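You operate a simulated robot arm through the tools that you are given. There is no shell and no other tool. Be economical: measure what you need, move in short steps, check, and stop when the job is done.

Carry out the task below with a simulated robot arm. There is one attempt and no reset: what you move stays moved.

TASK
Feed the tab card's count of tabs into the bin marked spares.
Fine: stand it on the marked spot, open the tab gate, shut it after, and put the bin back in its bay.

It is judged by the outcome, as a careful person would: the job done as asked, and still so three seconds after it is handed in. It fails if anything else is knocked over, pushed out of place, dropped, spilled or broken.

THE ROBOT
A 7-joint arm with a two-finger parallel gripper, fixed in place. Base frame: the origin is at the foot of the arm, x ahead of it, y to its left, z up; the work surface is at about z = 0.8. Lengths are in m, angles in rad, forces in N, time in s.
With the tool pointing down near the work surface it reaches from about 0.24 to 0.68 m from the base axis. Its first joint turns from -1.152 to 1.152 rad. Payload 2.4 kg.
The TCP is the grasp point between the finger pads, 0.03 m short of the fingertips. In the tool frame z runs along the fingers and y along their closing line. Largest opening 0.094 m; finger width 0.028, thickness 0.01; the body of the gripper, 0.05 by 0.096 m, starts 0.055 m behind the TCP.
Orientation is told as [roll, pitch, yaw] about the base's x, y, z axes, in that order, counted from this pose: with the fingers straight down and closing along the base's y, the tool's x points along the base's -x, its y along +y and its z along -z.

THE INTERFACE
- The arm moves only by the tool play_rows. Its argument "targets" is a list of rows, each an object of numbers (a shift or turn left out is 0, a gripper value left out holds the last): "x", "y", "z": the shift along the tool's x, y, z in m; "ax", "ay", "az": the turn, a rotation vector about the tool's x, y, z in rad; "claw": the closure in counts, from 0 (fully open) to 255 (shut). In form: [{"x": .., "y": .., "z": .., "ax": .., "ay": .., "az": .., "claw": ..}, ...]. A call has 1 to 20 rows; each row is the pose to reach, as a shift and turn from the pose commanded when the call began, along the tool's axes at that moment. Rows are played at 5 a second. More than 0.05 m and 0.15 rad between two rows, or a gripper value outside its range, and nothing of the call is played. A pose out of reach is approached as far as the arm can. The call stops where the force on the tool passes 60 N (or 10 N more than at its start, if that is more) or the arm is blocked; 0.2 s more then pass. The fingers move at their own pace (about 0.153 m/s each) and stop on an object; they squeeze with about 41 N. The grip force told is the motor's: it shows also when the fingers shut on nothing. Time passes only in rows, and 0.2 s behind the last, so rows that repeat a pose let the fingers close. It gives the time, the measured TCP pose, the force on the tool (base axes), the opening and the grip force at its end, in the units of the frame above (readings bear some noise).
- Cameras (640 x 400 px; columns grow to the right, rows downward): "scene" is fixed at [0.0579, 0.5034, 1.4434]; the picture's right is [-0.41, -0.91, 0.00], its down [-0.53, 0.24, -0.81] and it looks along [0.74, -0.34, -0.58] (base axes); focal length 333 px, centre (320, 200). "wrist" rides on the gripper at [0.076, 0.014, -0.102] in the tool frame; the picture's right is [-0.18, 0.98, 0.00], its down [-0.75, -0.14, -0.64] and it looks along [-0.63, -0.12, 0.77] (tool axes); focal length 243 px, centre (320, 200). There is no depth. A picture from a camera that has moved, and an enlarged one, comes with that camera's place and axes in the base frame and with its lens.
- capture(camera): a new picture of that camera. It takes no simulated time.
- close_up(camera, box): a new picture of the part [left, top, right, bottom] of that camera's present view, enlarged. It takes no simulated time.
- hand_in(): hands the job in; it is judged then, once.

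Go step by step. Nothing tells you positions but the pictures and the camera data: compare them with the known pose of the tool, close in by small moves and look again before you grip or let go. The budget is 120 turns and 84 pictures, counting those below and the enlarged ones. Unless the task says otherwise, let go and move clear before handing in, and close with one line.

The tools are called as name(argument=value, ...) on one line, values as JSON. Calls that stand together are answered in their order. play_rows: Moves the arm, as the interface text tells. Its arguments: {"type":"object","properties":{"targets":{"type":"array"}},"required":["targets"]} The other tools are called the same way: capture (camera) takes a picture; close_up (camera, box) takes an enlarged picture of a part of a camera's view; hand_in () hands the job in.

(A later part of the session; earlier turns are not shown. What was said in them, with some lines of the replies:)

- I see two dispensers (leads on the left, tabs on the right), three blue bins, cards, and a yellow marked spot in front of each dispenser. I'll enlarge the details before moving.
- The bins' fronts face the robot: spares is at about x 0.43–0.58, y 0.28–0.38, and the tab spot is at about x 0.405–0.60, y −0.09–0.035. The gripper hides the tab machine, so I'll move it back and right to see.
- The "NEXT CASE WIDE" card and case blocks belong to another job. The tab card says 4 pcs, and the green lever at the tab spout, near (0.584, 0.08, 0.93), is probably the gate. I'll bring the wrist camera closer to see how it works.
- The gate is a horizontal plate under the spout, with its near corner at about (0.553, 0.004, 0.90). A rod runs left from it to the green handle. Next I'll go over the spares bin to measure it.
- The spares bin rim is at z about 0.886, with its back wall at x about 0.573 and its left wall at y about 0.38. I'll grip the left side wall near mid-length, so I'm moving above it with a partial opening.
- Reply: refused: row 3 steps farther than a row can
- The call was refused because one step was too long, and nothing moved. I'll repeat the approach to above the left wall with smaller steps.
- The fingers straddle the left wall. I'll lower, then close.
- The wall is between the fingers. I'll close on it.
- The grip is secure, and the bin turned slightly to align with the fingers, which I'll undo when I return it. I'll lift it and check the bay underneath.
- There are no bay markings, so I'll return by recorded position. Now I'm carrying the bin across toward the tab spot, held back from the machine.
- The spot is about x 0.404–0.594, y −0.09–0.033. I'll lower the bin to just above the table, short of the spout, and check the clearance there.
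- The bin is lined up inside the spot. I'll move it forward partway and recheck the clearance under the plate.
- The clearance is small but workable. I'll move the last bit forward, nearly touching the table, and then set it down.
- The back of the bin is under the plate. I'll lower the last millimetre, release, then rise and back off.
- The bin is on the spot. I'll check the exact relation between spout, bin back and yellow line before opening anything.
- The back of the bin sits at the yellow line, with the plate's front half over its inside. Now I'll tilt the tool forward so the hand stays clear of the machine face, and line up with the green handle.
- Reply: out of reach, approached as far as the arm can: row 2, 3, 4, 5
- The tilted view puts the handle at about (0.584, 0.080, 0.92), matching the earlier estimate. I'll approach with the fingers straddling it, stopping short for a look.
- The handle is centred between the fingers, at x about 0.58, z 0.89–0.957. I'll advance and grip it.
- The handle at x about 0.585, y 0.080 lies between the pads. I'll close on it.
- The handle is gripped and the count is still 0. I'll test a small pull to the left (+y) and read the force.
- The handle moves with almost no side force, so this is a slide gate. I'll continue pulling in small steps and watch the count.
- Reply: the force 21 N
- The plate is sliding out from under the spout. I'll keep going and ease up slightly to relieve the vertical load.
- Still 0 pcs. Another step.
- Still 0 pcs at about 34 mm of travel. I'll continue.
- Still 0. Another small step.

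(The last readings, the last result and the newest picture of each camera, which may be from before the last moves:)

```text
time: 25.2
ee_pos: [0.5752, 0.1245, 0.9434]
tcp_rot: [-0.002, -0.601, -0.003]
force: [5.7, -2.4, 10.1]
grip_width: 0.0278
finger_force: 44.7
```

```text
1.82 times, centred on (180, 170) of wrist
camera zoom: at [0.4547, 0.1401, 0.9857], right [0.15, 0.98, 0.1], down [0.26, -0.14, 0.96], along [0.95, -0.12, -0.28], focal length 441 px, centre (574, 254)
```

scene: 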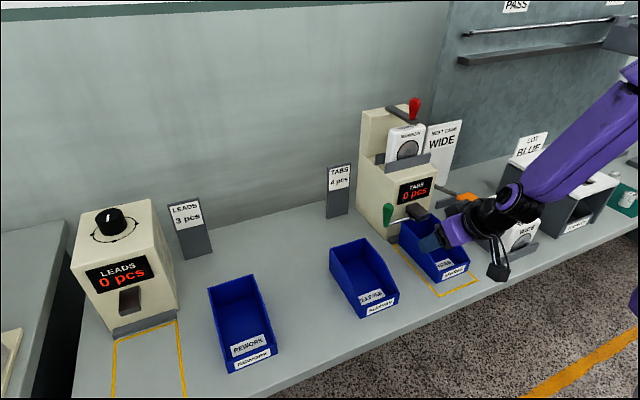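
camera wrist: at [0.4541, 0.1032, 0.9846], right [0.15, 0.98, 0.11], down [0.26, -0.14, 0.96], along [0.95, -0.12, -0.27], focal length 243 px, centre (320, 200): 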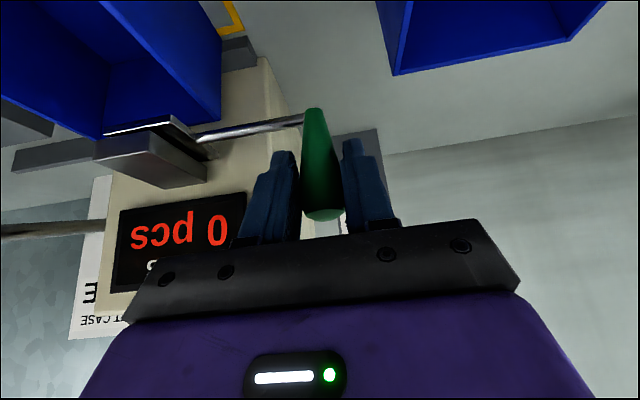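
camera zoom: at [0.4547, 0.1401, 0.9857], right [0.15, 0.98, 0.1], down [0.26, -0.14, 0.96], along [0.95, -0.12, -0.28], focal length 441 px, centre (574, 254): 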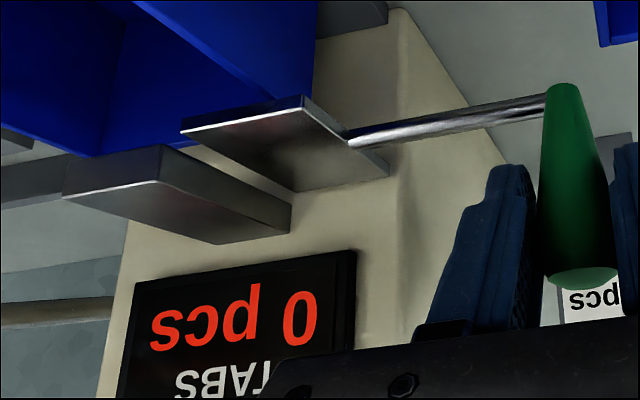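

There's a first hint of resistance at about 44 mm, likely the open stop. I'll hold briefly to see whether tabs drop.

play_rows(targets=[{"y": 0.0}])

close_up(camera="wrist", box=[20, 60, 340, 280])

```text
time: 25.6
ee_pos: [0.5765, 0.1258, 0.9438]
tcp_rot: [-0.001, -0.598, -0.004]
force: [7.4, -2.9, 11.4]
grip_width: 0.0276
finger_force: 44.2
```

```text
1.82 times, centred on (180, 170) of wrist
camera zoom: at [0.4547, 0.1402, 0.9858], right [0.15, 0.98, 0.1], down [0.26, -0.14, 0.96], along [0.95, -0.12, -0.28], focal length 441 px, centre (574, 254)
```

zoom: 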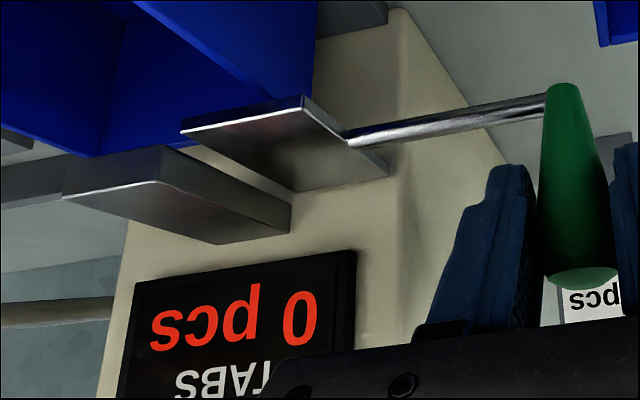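

Still 0. I'll wait a little longer.

play_rows(targets=[{"y": 0.001}, {"y": 0.001}])

close_up(camera="wrist", box=[20, 60, 340, 280])

```text
time: 26.2
ee_pos: [0.5749, 0.1263, 0.9441]
tcp_rot: [0.001, -0.599, -0.004]
force: [10.8, -7.4, 11.2]
grip_width: 0.0273
finger_force: 44.9
```

```text
1.82 times, centred on (180, 170) of wrist
camera zoom: at [0.4548, 0.1406, 0.9859], right [0.15, 0.98, 0.1], down [0.26, -0.14, 0.96], along [0.95, -0.12, -0.28], focal length 441 px, centre (574, 254)
```

zoom: 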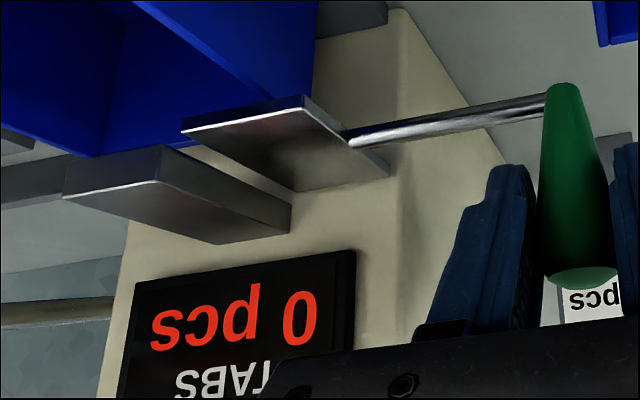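

The end stop is felt, so the gate is fully open at about 46 mm. I'll ease off the stop and wait in short steps.

play_rows(targets=[{"y": -0.001}, {"y": -0.001}, {"y": -0.001}])

close_up(camera="wrist", box=[20, 60, 340, 280])

```text
time: 27.0
ee_pos: [0.576, 0.1254, 0.9448]
tcp_rot: [-0.001, -0.601, 0.0]
force: [13.6, -7.3, 9.5]
grip_width: 0.0275
finger_force: 44.8
```

```text
1.82 times, centred on (180, 170) of wrist
camera zoom: at [0.4548, 0.1401, 0.9859], right [0.15, 0.98, 0.1], down [0.26, -0.14, 0.96], along [0.95, -0.12, -0.28], focal length 441 px, centre (574, 254)
```

zoom: 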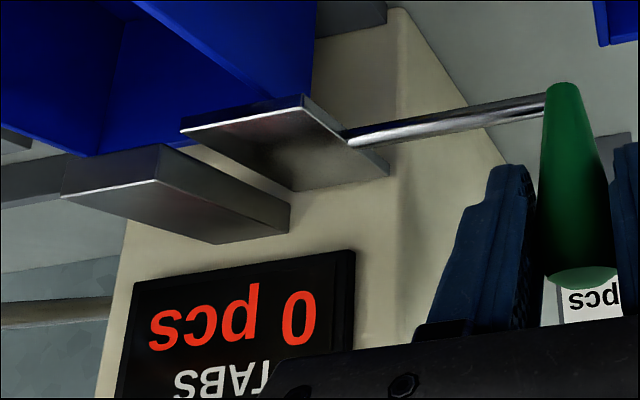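

Still 0 after about 2 s open. I'll wait another second and check again.

play_rows(targets=[{"y": 0.0}, {"y": 0.0}, {"y": 0.0}, {"y": 0.0}])

capture(camera="wrist")

capture(camera="scene")

```text
time: 28.0
ee_pos: [0.5762, 0.1249, 0.944]
tcp_rot: [0.0, -0.6, -0.001]
force: [15.0, -8.0, 12.7]
grip_width: 0.0274
finger_force: 44.7
```

```text
33 pictures are left
camera wrist: at [0.4548, 0.1402, 0.986], right [0.15, 0.98, 0.1], down [0.26, -0.14, 0.96], along [0.95, -0.12, -0.28], focal length 243 px, centre (320, 200)
```

wrist: 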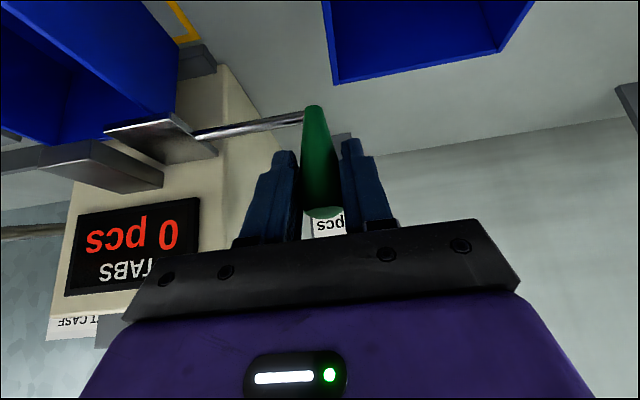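

```text
32 pictures are left
```

scene: 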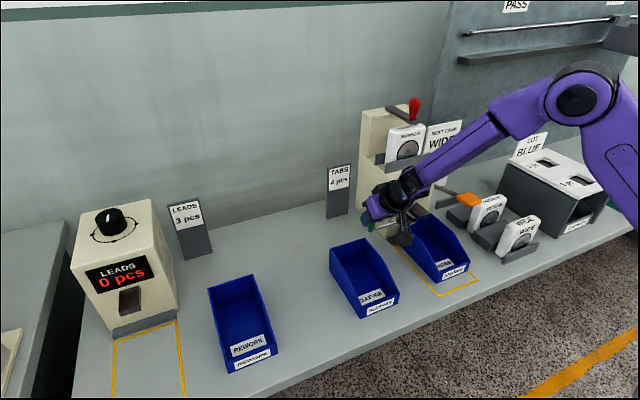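

Still 0 after about 3 s. I'll press a little more toward open to be sure it's fully at the stop, and wait.

play_rows(targets=[{"y": 0.003}, {"y": 0.005}, {"y": 0.005}])

capture(camera="wrist")

```text
time: 28.8
ee_pos: [0.5751, 0.1264, 0.9453]
tcp_rot: [-0.006, -0.6, -0.009]
force: [-0.6, -23.4, 25.0]
grip_width: 0.0274
finger_force: 44.9
```

```text
31 pictures are left
camera wrist: at [0.4551, 0.1421, 0.9861], right [0.16, 0.98, 0.1], down [0.26, -0.14, 0.96], along [0.95, -0.13, -0.28], focal length 243 px, centre (320, 200)
```

wrist: 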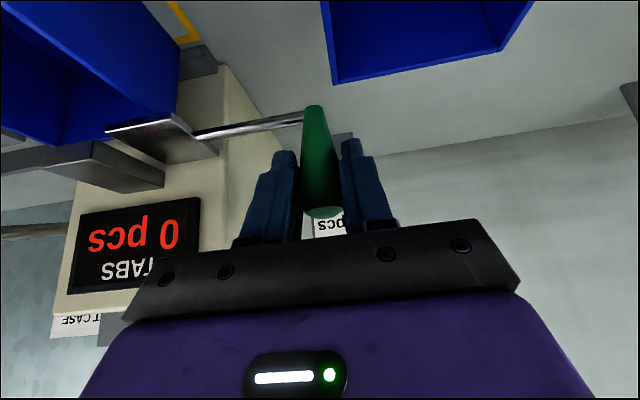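

It's clearly at the stop. I'll ease off and wait a bit more, in case there's a feed delay.

play_rows(targets=[{"y": -0.004}, {"y": -0.005}, {"y": -0.005}, {"y": -0.005}, {"y": -0.005}])

capture(camera="wrist")

```text
time: 30.0
ee_pos: [0.575, 0.1247, 0.9447]
tcp_rot: [0.0, -0.6, -0.001]
force: [14.1, -10.1, 14.3]
grip_width: 0.0274
finger_force: 45.4
```

```text
30 pictures are left
camera wrist: at [0.455, 0.1402, 0.9861], right [0.15, 0.98, 0.1], down [0.26, -0.14, 0.96], along [0.95, -0.12, -0.28], focal length 243 px, centre (320, 200)
```

wrist: 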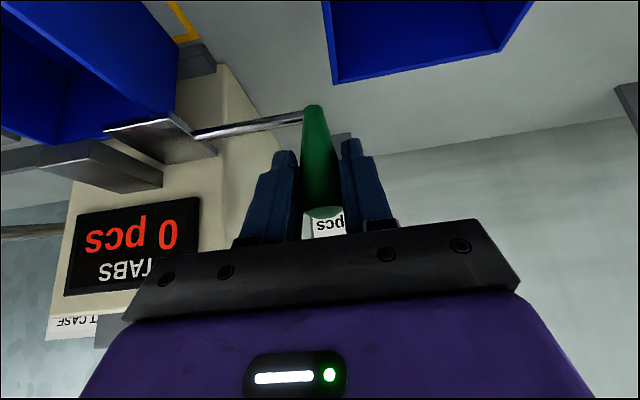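

The gate is fully open and still nothing falls, so the tabs need a separate feed action. The orange paddle on the tab machine's right side is the probable feed lever. I'll let go of the gate, back off and look.

play_rows(targets=[{"claw": 200}, {"claw": 130}, {"claw": 100}, {"claw": 100}])

play_rows(targets=[{"x": 0.02, "z": -0.026}, {"x": 0.04, "z": -0.052}, {"x": 0.065, "z": -0.085}, {"x": 0.09, "z": -0.12}, {"x": 0.1, "z": -0.16}, {"x": 0.1, "y": 0.03, "z": -0.18}, {"x": 0.1, "y": 0.07, "z": -0.2}, {"x": 0.1, "y": 0.07, "z": -0.2}])

close_up(camera="scene", box=[350, 90, 530, 260])

capture(camera="wrist")

```text
time: 31.0
ee_pos: [0.5739, 0.1263, 0.9423]
tcp_rot: [0.0, -0.597, 0.0]
force: [-0.4, 0.3, -0.7]
grip_width: 0.0572
finger_force: 0.1
```

```text
time: 32.8
ee_pos: [0.38, 0.1975, 1.0529]
tcp_rot: [0.0, -0.601, 0.0]
force: [-0.9, -0.2, -0.2]
grip_width: 0.0571
finger_force: 0.0
```

```text
2.35 times, centred on (440, 175) of scene
camera zoom: at [0.0579, 0.5034, 1.4434], right [-0.41, -0.91, 0.0], down [-0.53, 0.24, -0.81], along [0.74, -0.34, -0.58], focal length 783 px, centre (38, 259)
```

zoom: 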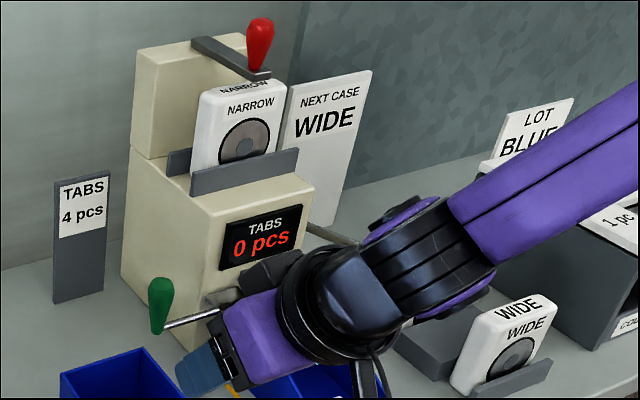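

```text
28 pictures are left
camera wrist: at [0.2583, 0.2116, 1.0949], right [0.15, 0.98, 0.1], down [0.26, -0.14, 0.96], along [0.95, -0.12, -0.28], focal length 243 px, centre (320, 200)
```

wrist: 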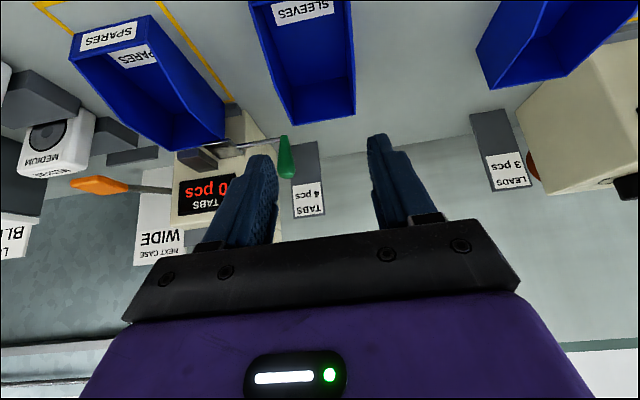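

The gate stays open by itself and the count is 0. I place the orange paddle at about (0.548, −0.153, 0.938), on a rod from the machine's right side, and I'm going over for a close look.

play_rows(targets=[{"y": -0.045}, {"y": -0.09}, {"y": -0.135}, {"y": -0.18}, {"y": -0.225}, {"y": -0.27}, {"y": -0.31, "x": -0.01, "z": 0.007}, {"y": -0.3475, "x": -0.025, "z": 0.017}, {"y": -0.3475, "x": -0.025, "z": 0.017}])

close_up(camera="wrist", box=[200, 40, 480, 230])

close_up(camera="scene", box=[370, 100, 550, 300])

```text
time: 34.8
ee_pos: [0.4113, -0.1519, 1.0518]
tcp_rot: [0.001, -0.599, -0.006]
force: [0.3, 1.0, 0.2]
grip_width: 0.0571
finger_force: 0.0
```

```text
2.11 times, centred on (340, 135) of wrist
camera zoom: at [0.2896, -0.1369, 1.0941], right [0.16, 0.98, 0.1], down [0.26, -0.14, 0.95], along [0.95, -0.12, -0.28], focal length 511 px, centre (278, 337)
```

zoom: 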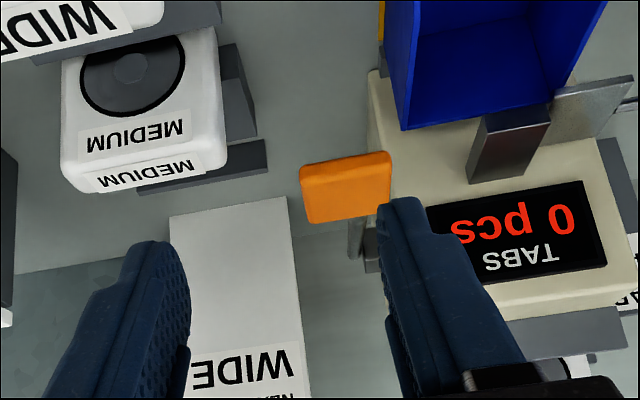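

```text
2.00 times, centred on (460, 200) of scene
camera zoom: at [0.0579, 0.5034, 1.4434], right [-0.41, -0.91, 0.0], down [-0.53, 0.24, -0.81], along [0.74, -0.34, -0.58], focal length 665 px, centre (40, 200)
```

zoom: 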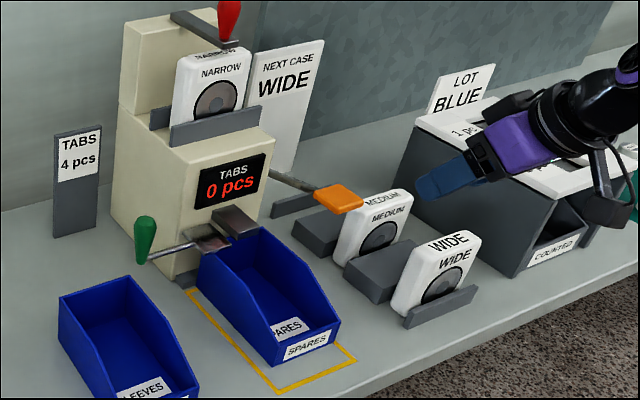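

Better triangulation puts the paddle at about (0.525, −0.123, 0.955), on a lever rising toward the robot, so it's made to be pressed down. I'll close the fingers and go just above it.

play_rows(targets=[{"x": -0.02, "y": 0.01, "z": 0.025, "claw": 255}, {"x": -0.04, "y": 0.02, "z": 0.05, "claw": 255}, {"x": -0.065, "y": 0.029, "z": 0.0857, "claw": 255}, {"x": -0.065, "y": 0.029, "z": 0.0857, "claw": 255}, {"x": -0.065, "y": 0.029, "z": 0.0857, "claw": 255}])

capture(camera="wrist")

close_up(camera="scene", box=[370, 140, 530, 260])

```text
time: 36.0
ee_pos: [0.5117, -0.1229, 1.0178]
tcp_rot: [0.001, -0.601, 0.0]
force: [0.4, -0.2, -0.8]
grip_width: 0.0
finger_force: 32.4
```

```text
25 pictures are left
camera wrist: at [0.3909, -0.1076, 1.0598], right [0.15, 0.98, 0.1], down [0.26, -0.14, 0.96], along [0.95, -0.12, -0.28], focal length 243 px, centre (320, 200)
```

wrist: 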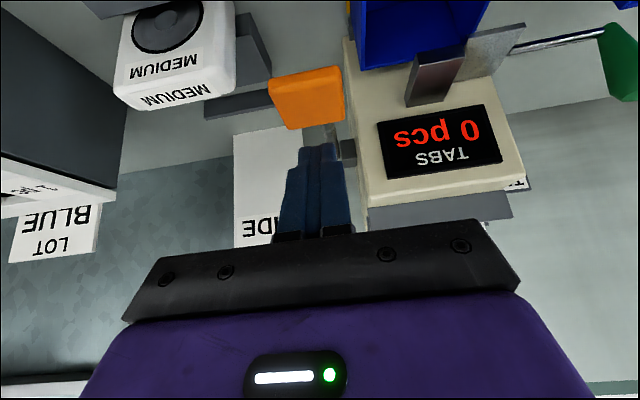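

```text
3.33 times, centred on (450, 200) of scene
camera zoom: at [0.0579, 0.5034, 1.4434], right [-0.41, -0.91, 0.0], down [-0.53, 0.24, -0.81], along [0.74, -0.34, -0.58], focal length 1109 px, centre (-113, 200)
```

zoom: 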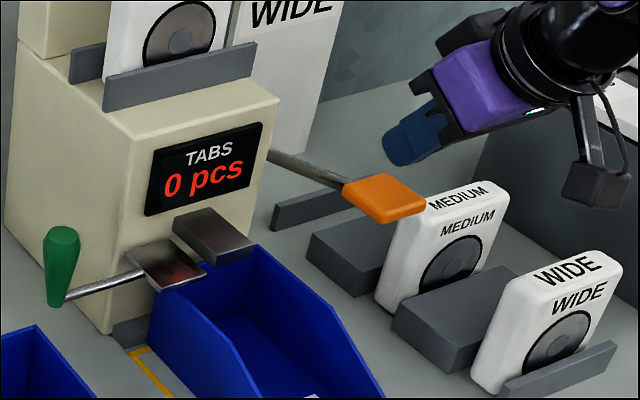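

The paddle centre is at about (0.528, −0.124, 0.948), directly below and ahead of the fingertips. I'll press straight down gently and watch the force.

play_rows(targets=[{"x": 0.0085, "z": 0.0124}, {"x": 0.017, "z": 0.0248}, {"x": 0.02, "z": 0.029}, {"x": 0.0226, "z": 0.033}])

close_up(camera="scene", box=[370, 140, 530, 260])

```text
time: 37.0
ee_pos: [0.5109, -0.1235, 0.9785]
tcp_rot: [0.002, -0.6, 0.0]
force: [-1.0, 0.3, 0.7]
grip_width: 0.0001
finger_force: 32.4
```

```text
3.33 times, centred on (450, 200) of scene
camera zoom: at [0.0579, 0.5034, 1.4434], right [-0.41, -0.91, 0.0], down [-0.53, 0.24, -0.81], along [0.74, -0.34, -0.58], focal length 1109 px, centre (-113, 200)
```

zoom: 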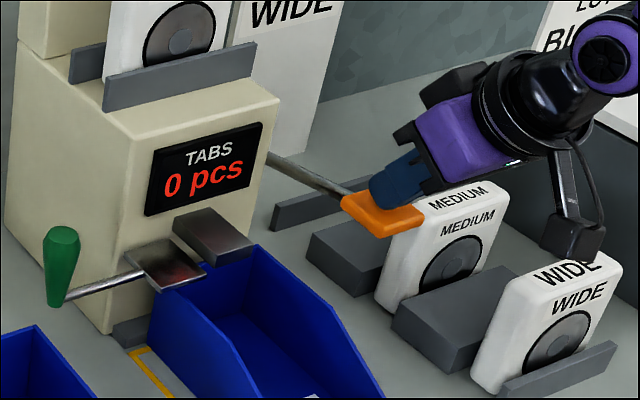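

The fingertips are at the paddle surface. I'll press down in small rows.

play_rows(targets=[{"x": 0.0028, "z": 0.0041}, {"x": 0.0056, "z": 0.0082}, {"x": 0.0085, "z": 0.0124}, {"x": 0.0113, "z": 0.0165}])

close_up(camera="scene", box=[370, 140, 530, 260])

```text
time: 38.0
ee_pos: [0.5113, -0.1219, 0.958]
tcp_rot: [0.0, -0.6, 0.0]
force: [-1.6, 0.0, 2.1]
grip_width: 0.0002
finger_force: 33.3
```

```text
3.33 times, centred on (450, 200) of scene
camera zoom: at [0.0578, 0.5034, 1.4434], right [-0.41, -0.91, 0.0], down [-0.53, 0.24, -0.81], along [0.74, -0.34, -0.58], focal length 1109 px, centre (-113, 200)
```

zoom: 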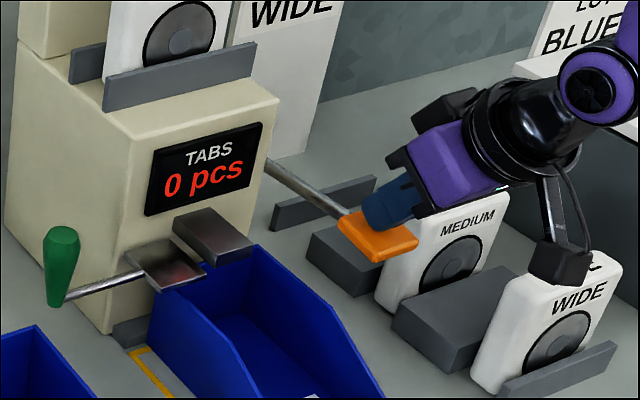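

The paddle lowers freely at about 2 N. Pressing further.

play_rows(targets=[{"x": 0.0028, "z": 0.0041}, {"x": 0.0056, "z": 0.0082}, {"x": 0.0085, "z": 0.0124}])

close_up(camera="scene", box=[370, 140, 530, 260])

```text
time: 38.8
ee_pos: [0.5131, -0.1222, 0.9434]
tcp_rot: [-0.002, -0.601, 0.0]
force: [-0.6, -0.2, 3.5]
grip_width: 0.0002
finger_force: 32.6
```

```text
3.33 times, centred on (450, 200) of scene
camera zoom: at [0.0578, 0.5034, 1.4434], right [-0.41, -0.91, 0.0], down [-0.53, 0.24, -0.81], along [0.74, -0.34, -0.58], focal length 1109 px, centre (-113, 200)
```

zoom: 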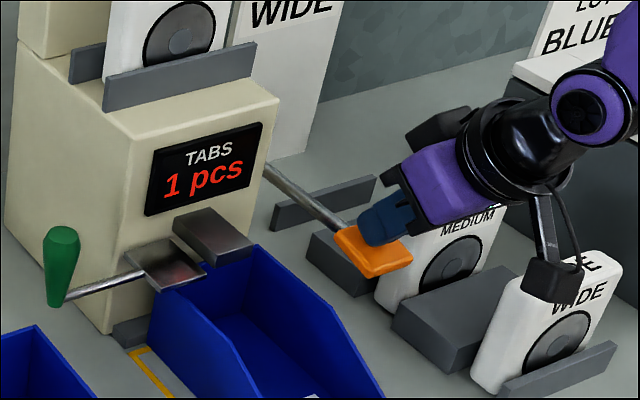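

The stroke gave 1 pc. I'll release upward to let the lever return and check that the tab is in the bin.

play_rows(targets=[{"x": -0.0113, "z": -0.0165}, {"x": -0.0226, "z": -0.033}, {"x": -0.0255, "z": -0.0371}, {"x": -0.0255, "z": -0.0371}])

close_up(camera="scene", box=[370, 150, 530, 300])

```text
time: 39.8
ee_pos: [0.5121, -0.1223, 0.988]
tcp_rot: [0.0, -0.601, 0.0]
force: [-0.5, 0.3, -0.4]
grip_width: 0.0001
finger_force: 32.8
```

```text
2.67 times, centred on (450, 225) of scene
camera zoom: at [0.0579, 0.5034, 1.4434], right [-0.41, -0.91, 0.0], down [-0.53, 0.24, -0.81], along [0.74, -0.34, -0.58], focal length 887 px, centre (-27, 133)
```

zoom: 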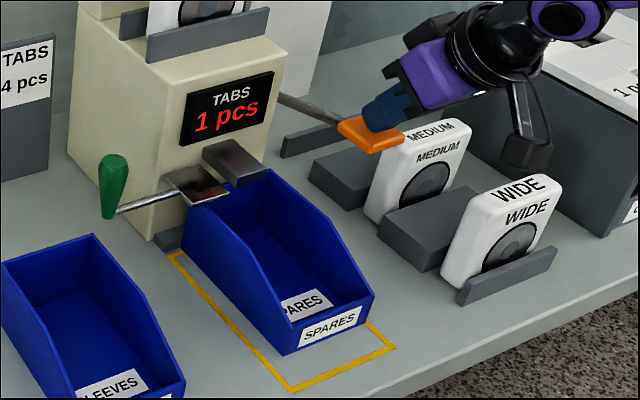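

The lever springs back. Before continuing I want to confirm where the tab landed.

close_up(camera="wrist", box=[330, 0, 530, 120])

close_up(camera="scene", box=[405, 195, 465, 270])

```text
3.20 times, centred on (430, 60) of wrist
camera zoom: at [0.391, -0.1079, 1.0306], right [0.15, 0.98, 0.1], down [0.26, -0.14, 0.96], along [0.95, -0.12, -0.28], focal length 776 px, centre (-32, 648)
```

zoom: 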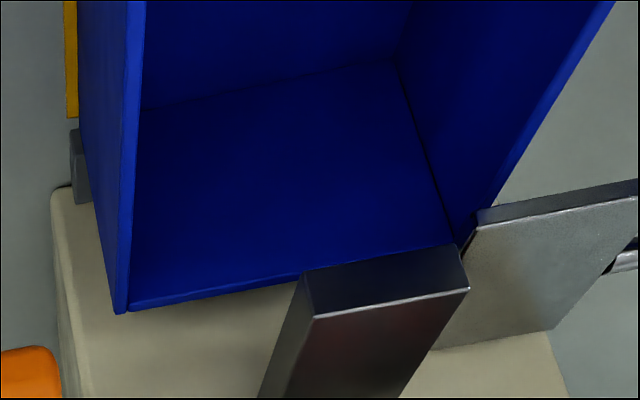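

```text
5.33 times, centred on (435, 232) of scene
camera zoom: at [0.0579, 0.5034, 1.4434], right [-0.41, -0.91, 0.0], down [-0.53, 0.24, -0.81], along [0.74, -0.34, -0.58], focal length 1774 px, centre (-293, 27)
```

zoom: 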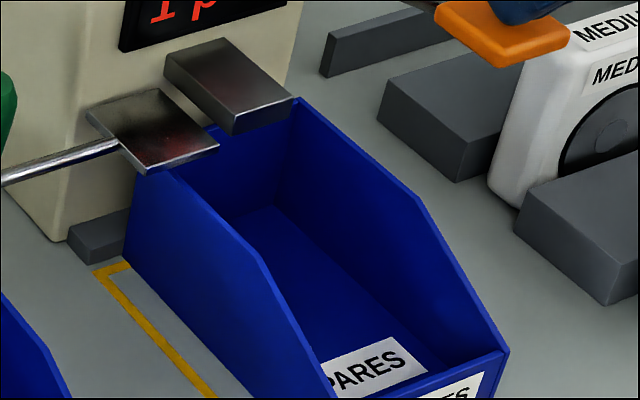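

No tab is visible from these angles, so I'll straighten up above the bin and look inside from closer before feeding more.

play_rows(targets=[{"x": 0.014, "y": 0.02, "z": -0.013, "ay": 0.12, "claw": 100}, {"x": 0.028, "y": 0.045, "z": -0.026, "ay": 0.24, "claw": 60}, {"x": 0.042, "y": 0.07, "z": -0.038, "ay": 0.36, "claw": 60}, {"x": 0.056, "y": 0.1, "z": -0.05, "ay": 0.48, "claw": 60}, {"x": 0.069, "y": 0.127, "z": -0.062, "ay": 0.6, "claw": 60}, {"x": 0.069, "y": 0.127, "z": -0.062, "ay": 0.6, "claw": 60}])

close_up(camera="wrist", box=[220, 60, 420, 240])

```text
time: 41.2
ee_pos: [0.4198, 0.0055, 1.0014]
tcp_rot: [0.0, 0.002, -0.001]
force: [-0.3, 0.4, 0.1]
grip_width: 0.0719
finger_force: 0.1
out of reach, approached as far as the arm can: row 1
```

```text
2.22 times, centred on (320, 150) of wrist
camera zoom: at [0.3433, 0.0196, 1.1038], right [0.18, 0.98, 0.0], down [0.75, -0.14, 0.64], along [0.63, -0.12, -0.77], focal length 539 px, centre (320, 311)
```

zoom: 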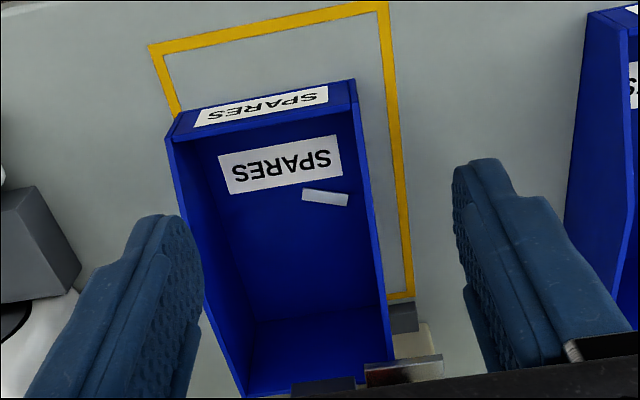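

The tab is inside the spares bin, beside the label. I'll go back to the paddle and make the second stroke.

play_rows(targets=[{"x": -0.016, "y": -0.03, "z": 0.0, "ay": -0.12, "claw": 255}, {"x": -0.034, "y": -0.06, "z": 0.0, "ay": -0.24, "claw": 255}, {"x": -0.052, "y": -0.085, "z": 0.0, "ay": -0.36, "claw": 255}, {"x": -0.072, "y": -0.11, "z": 0.0, "ay": -0.48, "claw": 255}, {"x": -0.092, "y": -0.128, "z": 0.013, "ay": -0.6, "claw": 255}, {"x": -0.092, "y": -0.128, "z": 0.013, "ay": -0.6, "claw": 255}])

close_up(camera="scene", box=[370, 140, 530, 260])

```text
time: 42.6
ee_pos: [0.5126, -0.1243, 0.9892]
tcp_rot: [-0.006, -0.601, 0.0]
force: [0.1, 0.9, 0.5]
grip_width: 0.0
finger_force: 32.9
```

```text
3.33 times, centred on (450, 200) of scene
camera zoom: at [0.0579, 0.5034, 1.4434], right [-0.41, -0.91, 0.0], down [-0.53, 0.24, -0.81], along [0.74, -0.34, -0.58], focal length 1109 px, centre (-113, 200)
```

zoom: 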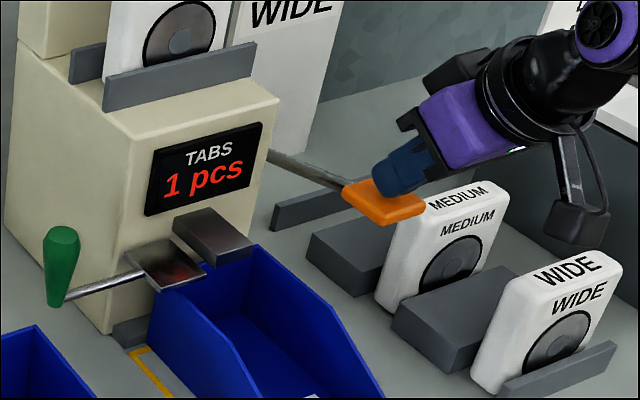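

I'm back above the paddle with the count still at 1. Now stroke two: down 46 mm, then up.

play_rows(targets=[{"x": 0.009, "z": 0.013}, {"x": 0.0175, "z": 0.0255}, {"x": 0.0226, "z": 0.033}, {"x": 0.0262, "z": 0.0384}, {"x": 0.0262, "z": 0.0384}, {"x": 0.013, "z": 0.019}, {"x": 0, "z": 0}, {"x": 0, "z": 0}])

close_up(camera="scene", box=[370, 140, 530, 260])

```text
time: 44.4
ee_pos: [0.5114, -0.1239, 0.9871]
tcp_rot: [-0.001, -0.602, 0.0]
force: [-0.1, -0.7, -0.1]
grip_width: 0.0
finger_force: 33.5
```

```text
3.33 times, centred on (450, 200) of scene
camera zoom: at [0.0579, 0.5034, 1.4434], right [-0.41, -0.91, 0.0], down [-0.53, 0.24, -0.81], along [0.74, -0.34, -0.58], focal length 1109 px, centre (-113, 200)
```

zoom: 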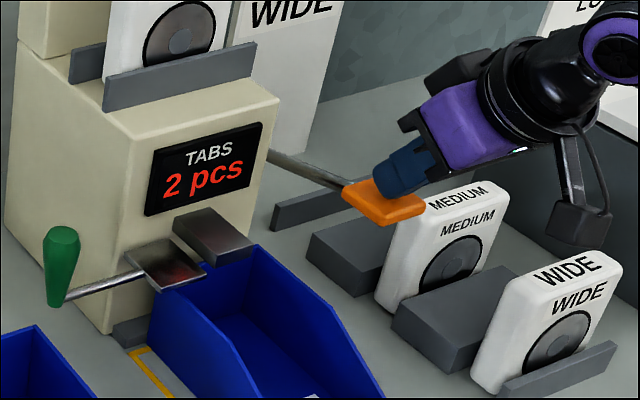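

The count is 2. Third stroke, the same way.

play_rows(targets=[{"x": 0.009, "z": 0.013}, {"x": 0.0175, "z": 0.0255}, {"x": 0.0226, "z": 0.033}, {"x": 0.0262, "z": 0.0384}, {"x": 0.0262, "z": 0.0384}, {"x": 0.013, "z": 0.019}, {"x": 0, "z": 0}, {"x": 0, "z": 0}])

close_up(camera="scene", box=[370, 140, 530, 260])

```text
time: 46.2
ee_pos: [0.5111, -0.124, 0.9879]
tcp_rot: [-0.002, -0.599, 0.001]
force: [0.2, -0.4, 0.0]
grip_width: 0.0
finger_force: 33.4
```

```text
3.33 times, centred on (450, 200) of scene
camera zoom: at [0.0579, 0.5034, 1.4434], right [-0.41, -0.91, 0.0], down [-0.53, 0.24, -0.81], along [0.74, -0.34, -0.58], focal length 1109 px, centre (-113, 200)
```

zoom: 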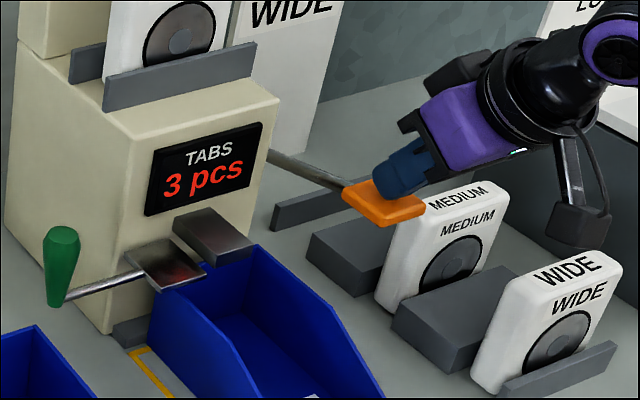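

The count is 3. Fourth and last stroke.

play_rows(targets=[{"x": 0.009, "z": 0.013}, {"x": 0.0175, "z": 0.0255}, {"x": 0.0226, "z": 0.033}, {"x": 0.0262, "z": 0.0384}, {"x": 0.0262, "z": 0.0384}, {"x": 0.013, "z": 0.019}, {"x": 0, "z": 0}, {"x": 0, "z": 0}])

close_up(camera="scene", box=[370, 140, 530, 260])

```text
time: 48.0
ee_pos: [0.512, -0.1229, 0.9879]
tcp_rot: [0.0, -0.6, 0.002]
force: [-0.5, 0.0, 0.3]
grip_width: 0.0002
finger_force: 32.8
```

```text
3.33 times, centred on (450, 200) of scene
camera zoom: at [0.0579, 0.5034, 1.4434], right [-0.41, -0.91, 0.0], down [-0.53, 0.24, -0.81], along [0.74, -0.34, -0.58], focal length 1109 px, centre (-113, 200)
```

zoom: 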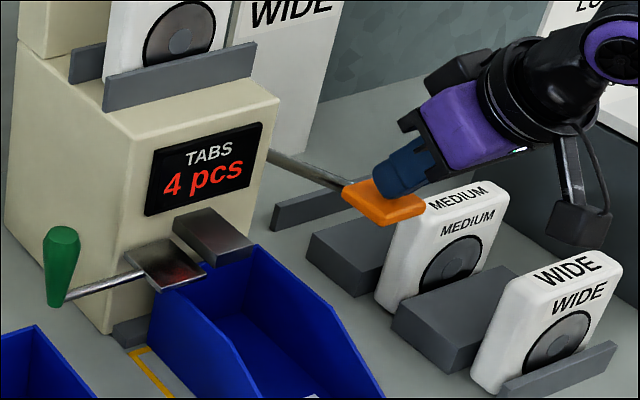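

The count is 4, as on the card. Now I'll shut the gate: retreat from the paddle, then come around the green handle with open fingers.

play_rows(targets=[{"x": 0.0135, "z": -0.0335}, {"x": 0.03, "y": 0.015, "z": -0.07}, {"x": 0.0486, "y": 0.03, "z": -0.106, "claw": 100}, {"x": 0.0486, "y": 0.075, "z": -0.106, "claw": 100}, {"x": 0.0486, "y": 0.12, "z": -0.106}, {"x": 0.0486, "y": 0.165, "z": -0.106}, {"x": 0.0486, "y": 0.21, "z": -0.106}, {"x": 0.0486, "y": 0.248, "z": -0.106}, {"x": 0.0656, "y": 0.248, "z": -0.0813}, {"x": 0.0656, "y": 0.248, "z": -0.0813}])

play_rows(targets=[{"x": -0.02, "z": 0.038}, {"x": -0.04, "z": 0.076}, {"x": -0.0593, "z": 0.1133}, {"x": -0.0593, "z": 0.1133}])

capture(camera="wrist")

```text
time: 50.2
ee_pos: [0.413, 0.1248, 1.0171]
tcp_rot: [0.002, -0.6, 0.002]
force: [0.0, 0.7, 0.6]
grip_width: 0.0569
finger_force: 0.1
out of reach, approached as far as the arm can: row 4
```

```text
time: 51.2
ee_pos: [0.5249, 0.1238, 0.9556]
tcp_rot: [-0.002, -0.601, -0.001]
force: [0.3, 0.0, -0.1]
grip_width: 0.0571
finger_force: 0.1
```

```text
12 pictures are left
camera wrist: at [0.4046, 0.1392, 0.9991], right [0.15, 0.98, 0.1], down [0.26, -0.14, 0.96], along [0.95, -0.12, -0.28], focal length 243 px, centre (320, 200)
```

wrist: 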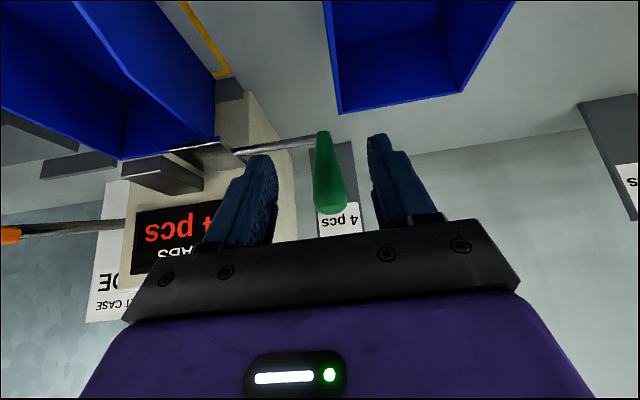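

The handle lies between the fingers. I'll advance and push it back to the right with the left finger, without gripping.

play_rows(targets=[{"x": -0.017, "z": 0.0195}, {"x": -0.034, "z": 0.039}, {"x": -0.034, "z": 0.039}, {"x": -0.034, "y": -0.01, "z": 0.039}, {"x": -0.034, "y": -0.02, "z": 0.039}, {"x": -0.034, "y": -0.028, "z": 0.039}, {"x": -0.034, "y": -0.036, "z": 0.039}, {"x": -0.034, "y": -0.044, "z": 0.039}, {"x": -0.034, "y": -0.05, "z": 0.039}, {"x": -0.034, "y": -0.054, "z": 0.039}])

play_rows(targets=[{"y": -0.003}])

```text
time: 53.4
ee_pos: [0.5745, 0.0688, 0.9443]
tcp_rot: [-0.001, -0.6, 0.0]
force: [0.3, -0.5, 0.4]
grip_width: 0.0572
finger_force: 0.1
```

```text
time: 53.8
ee_pos: [0.5746, 0.0677, 0.9452]
tcp_rot: [-0.001, -0.601, 0.003]
force: [0.7, 0.0, -0.3]
grip_width: 0.057
finger_force: 0.1
```

play_rows(targets=[{"y": -0.003}])

capture(camera="wrist")

```text
time: 54.2
ee_pos: [0.5742, 0.0649, 0.9457]
tcp_rot: [0.002, -0.599, 0.001]
force: [0.0, 1.5, 0.3]
grip_width: 0.058
finger_force: 0.4
```

```text
11 pictures are left
camera wrist: at [0.4543, 0.0797, 0.9869], right [0.15, 0.98, 0.1], down [0.26, -0.14, 0.96], along [0.95, -0.12, -0.28], focal length 243 px, centre (320, 200)
```

wrist: 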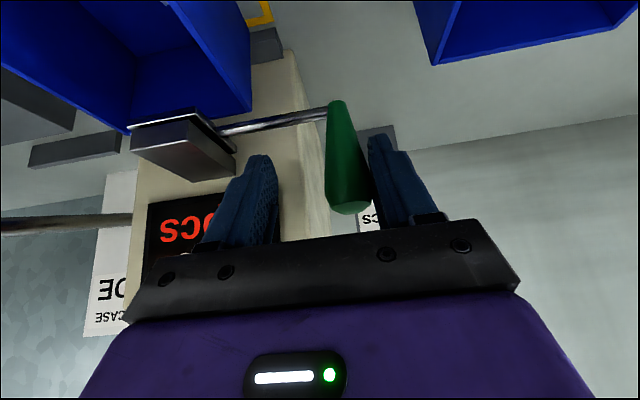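

The plate is back under the spout as at the start, and resistance is beginning. One more nudge to seat it.

play_rows(targets=[{"y": -0.002}, {"y": -0.003}])

```text
time: 54.8
ee_pos: [0.5758, 0.0633, 0.9449]
tcp_rot: [0.002, -0.602, 0.003]
force: [1.2, 6.0, 0.0]
grip_width: 0.0609
finger_force: 3.3
```

The gate is firmly shut at its stop. I'll ease off, retreat and return the tool to vertical above the bin's left wall.

play_rows(targets=[{"y": 0.008}, {"y": 0.01, "x": 0.02, "z": -0.026}, {"y": 0.01, "x": 0.04, "z": -0.052}, {"y": 0.01, "x": 0.065, "z": -0.085}, {"y": 0.01, "x": 0.09, "z": -0.12}, {"y": 0.01, "x": 0.09, "z": -0.14, "ay": 0.12, "claw": 147}, {"y": 0.0, "x": 0.09, "z": -0.14, "ay": 0.24, "claw": 147}, {"y": -0.015, "x": 0.09, "z": -0.14, "ay": 0.36, "claw": 147}, {"y": -0.03, "x": 0.09, "z": -0.14, "ay": 0.48, "claw": 147}, {"y": -0.045, "x": 0.09, "z": -0.14, "ay": 0.6, "claw": 147}, {"y": -0.045, "x": 0.09, "z": -0.14, "ay": 0.6, "claw": 147}])

capture(camera="wrist")

```text
time: 57.2
ee_pos: [0.4224, 0.0173, 1.0097]
tcp_rot: [0.0, 0.0, -0.001]
force: [-0.6, -0.1, -0.2]
grip_width: 0.04
finger_force: 0.0
```

```text
10 pictures are left
camera wrist: at [0.3454, 0.0311, 1.1124], right [0.18, 0.98, 0.0], down [0.75, -0.14, 0.64], along [0.63, -0.12, -0.77], focal length 243 px, centre (320, 200)
```

wrist: 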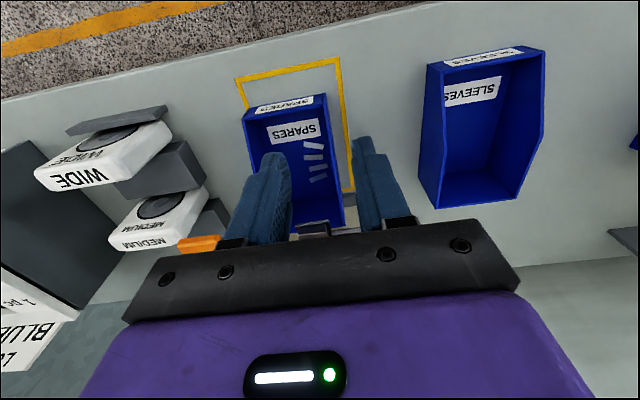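

Four tabs lie in the bin. I'll lower onto the left wall at the same grip pose as before, then close.

play_rows(targets=[{"x": -0.025, "y": 0.001, "z": 0.025}, {"x": -0.05, "y": 0.0015, "z": 0.05}, {"x": -0.0723, "y": 0.0015, "z": 0.078}, {"x": -0.0723, "y": 0.0015, "z": 0.11}, {"x": -0.0723, "y": 0.0015, "z": 0.135}, {"x": -0.0723, "y": 0.0015, "z": 0.153}, {"x": -0.0723, "y": 0.0015, "z": 0.153}])

play_rows(targets=[{"claw": 200}, {"claw": 255}, {"claw": 255}, {"claw": 255}])

capture(camera="wrist")

```text
time: 58.8
ee_pos: [0.4922, 0.0181, 0.8565]
tcp_rot: [-0.001, -0.001, -0.001]
force: [-0.7, 0.0, 0.1]
grip_width: 0.0402
finger_force: 0.1
```

```text
time: 59.8
ee_pos: [0.4934, 0.0174, 0.8552]
tcp_rot: [-0.001, 0.0, 0.0]
force: [0.8, 0.9, -0.3]
grip_width: 0.0075
finger_force: 40.8
```

```text
9 pictures are left
camera wrist: at [0.4174, 0.0321, 0.9595], right [0.18, 0.98, 0.0], down [0.75, -0.14, 0.64], along [0.63, -0.12, -0.77], focal length 243 px, centre (320, 200)
```

wrist: 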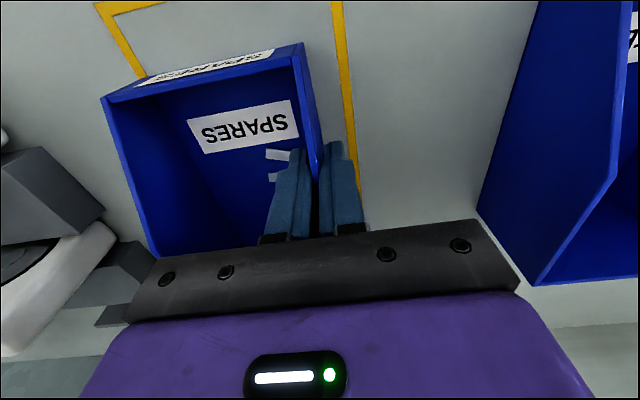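

The bin is gripped with the tabs inside. I'll ease it up a hair, draw it back out from under the plate, and lift.

play_rows(targets=[{"z": -0.002}, {"x": 0.015, "z": -0.0025}, {"x": 0.03, "z": -0.003}, {"x": 0.045, "z": -0.006}, {"x": 0.06, "z": -0.02}, {"x": 0.06, "z": -0.05}, {"x": 0.06, "z": -0.08}, {"x": 0.06, "z": -0.11}, {"x": 0.06, "z": -0.14}, {"x": 0.06, "z": -0.15}, {"x": 0.06, "z": -0.15}])

capture(camera="scene")

```text
time: 62.2
ee_pos: [0.4347, 0.0177, 1.0061]
tcp_rot: [0.002, 0.0, -0.001]
force: [0.2, 0.4, -0.9]
grip_width: 0.0072
finger_force: 40.9
```

```text
8 pictures are left
```

scene: 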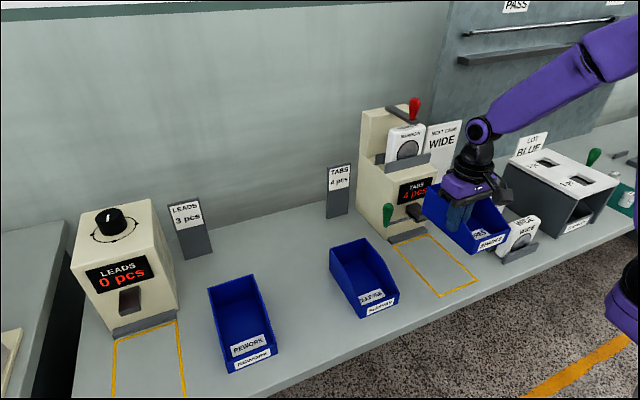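

The spot is clear, the count still reads 4 and nothing has dropped. I'll carry the bin back over its bay and down to just above the table.

play_rows(targets=[{"y": 0.03}, {"y": 0.07}, {"y": 0.11}, {"y": 0.15}, {"y": 0.19}, {"y": 0.23}, {"y": 0.27}, {"y": 0.31}, {"y": 0.34, "x": -0.02}, {"y": 0.3638, "x": -0.0493, "az": -0.02}, {"y": 0.3638, "x": -0.0493, "az": -0.02, "z": 0.04}, {"y": 0.3638, "x": -0.0493, "az": -0.02, "z": 0.08}, {"y": 0.3638, "x": -0.0493, "az": -0.02, "z": 0.115}, {"y": 0.3638, "x": -0.0493, "az": -0.02, "z": 0.14}, {"y": 0.3638, "x": -0.0493, "az": -0.02, "z": 0.146}, {"y": 0.3638, "x": -0.0493, "az": -0.02, "z": 0.146}])

close_up(camera="scene", box=[190, 220, 410, 380])

```text
time: 65.6
ee_pos: [0.4828, 0.3827, 0.8597]
tcp_rot: [-0.001, 0.001, 0.021]
force: [0.3, 0.1, -0.8]
grip_width: 0.0078
finger_force: 41.0
```

```text
2.50 times, centred on (300, 300) of scene
camera zoom: at [0.0579, 0.5034, 1.4434], right [-0.41, -0.91, 0.0], down [-0.53, 0.24, -0.81], along [0.74, -0.34, -0.58], focal length 832 px, centre (370, -50)
```

zoom: 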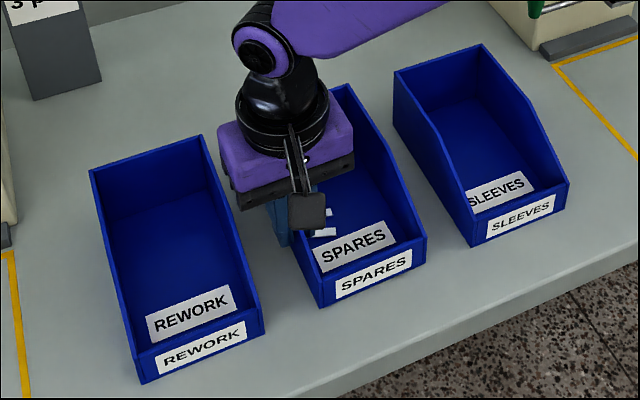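

It's within about 2 mm of the original corners, slightly over-turned. I'll take out most of that turn, set it down and release.

play_rows(targets=[{"az": 0.015, "z": 0.002}, {"az": 0.015, "z": 0.0045}, {"az": 0.015, "z": 0.0045}, {"az": 0.015, "z": 0.0045, "claw": 200}, {"az": 0.015, "z": 0.0045, "claw": 160}, {"az": 0.015, "z": 0.0045, "claw": 160}])

play_rows(targets=[{"z": -0.03}, {"z": -0.06}, {"z": -0.1}, {"z": -0.14}, {"z": -0.18}, {"x": 0.04, "z": -0.2}, {"x": 0.08, "y": -0.03, "z": -0.22}, {"x": 0.12, "y": -0.06, "z": -0.22}, {"x": 0.12, "y": -0.1, "z": -0.22}, {"x": 0.12, "y": -0.145, "z": -0.22}, {"x": 0.12, "y": -0.19, "z": -0.22}, {"x": 0.12, "y": -0.235, "z": -0.22}, {"x": 0.12, "y": -0.28, "z": -0.22}, {"x": 0.12, "y": -0.28, "z": -0.22}])

close_up(camera="scene", box=[190, 220, 410, 380])

capture(camera="scene")

```text
time: 67.0
ee_pos: [0.4825, 0.3823, 0.8555]
tcp_rot: [0.001, 0.0, 0.008]
force: [0.3, 0.0, -0.1]
grip_width: 0.0352
finger_force: 0.0
```

```text
refused: row 7 steps farther than a row can; nothing moved
```

```text
2.50 times, centred on (300, 300) of scene
camera zoom: at [0.0579, 0.5034, 1.4434], right [-0.41, -0.91, 0.0], down [-0.53, 0.24, -0.81], along [0.74, -0.34, -0.58], focal length 832 px, centre (370, -50)
```

zoom: 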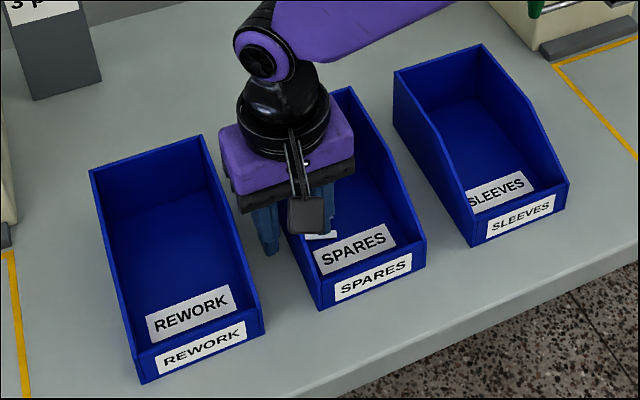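

```text
5 pictures are left
```

scene: 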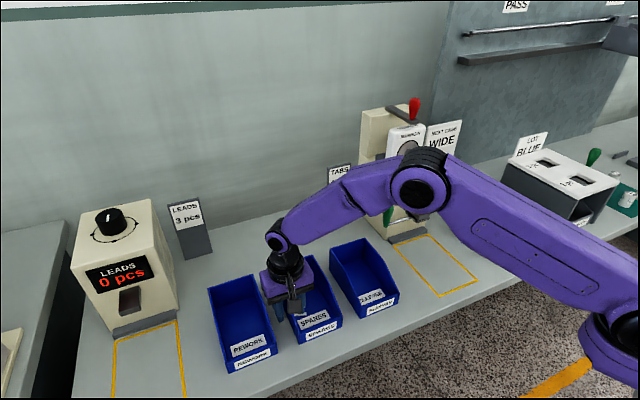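

The bin is released within a millimetre or two of its original corners. The retreat was refused because of step size, so I'll repeat it with smaller steps.

play_rows(targets=[{"z": -0.03}, {"z": -0.06}, {"z": -0.1}, {"z": -0.14}, {"z": -0.18}, {"x": 0.03, "z": -0.2}, {"x": 0.06, "y": -0.02, "z": -0.21}, {"x": 0.09, "y": -0.05, "z": -0.22}, {"x": 0.11, "y": -0.09, "z": -0.22}, {"x": 0.11, "y": -0.13, "z": -0.22}, {"x": 0.11, "y": -0.175, "z": -0.22}, {"x": 0.11, "y": -0.22, "z": -0.22}, {"x": 0.11, "y": -0.265, "z": -0.22}, {"x": 0.11, "y": -0.31, "z": -0.22}, {"x": 0.11, "y": -0.35, "z": -0.22}, {"x": 0.11, "y": -0.35, "z": -0.22}])

close_up(camera="scene", box=[190, 220, 410, 380])

close_up(camera="scene", box=[320, 90, 560, 300])

```text
time: 70.4
ee_pos: [0.3757, 0.0309, 1.0769]
tcp_rot: [0.0, 0.0, 0.006]
force: [-0.3, 0.5, -0.4]
grip_width: 0.0351
finger_force: 0.1
```

```text
2.50 times, centred on (300, 300) of scene
camera zoom: at [0.0579, 0.5034, 1.4434], right [-0.41, -0.91, 0.0], down [-0.53, 0.24, -0.81], along [0.74, -0.34, -0.58], focal length 832 px, centre (370, -50)
```

zoom: 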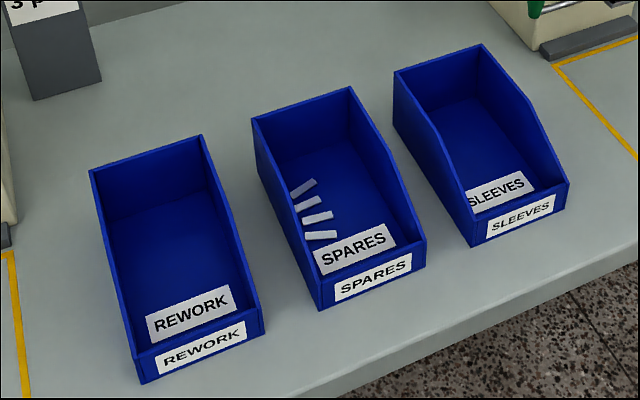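

```text
1.90 times, centred on (440, 195) of scene
camera zoom: at [0.0579, 0.5034, 1.4434], right [-0.41, -0.91, 0.0], down [-0.53, 0.24, -0.81], along [0.74, -0.34, -0.58], focal length 634 px, centre (91, 210)
```

zoom: 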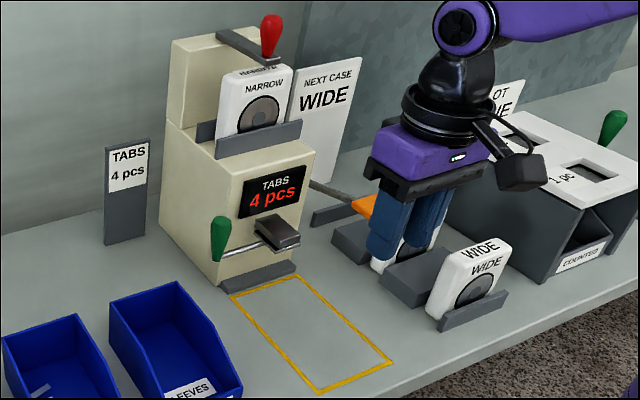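

The spares bin is back in its bay with four tabs in it. The gate is shut, the display reads 4 pcs, nothing else has moved, and the arm is clear, so I'm handing in.

hand_in()

```text
The job is handed in.
```

I fed four tabs into the spares bin, as the tab card says, then shut the tab gate and put the bin back in its bay. Opening the gate dropped nothing, so I fed each tab with one press of the orange lever on the tab machine.
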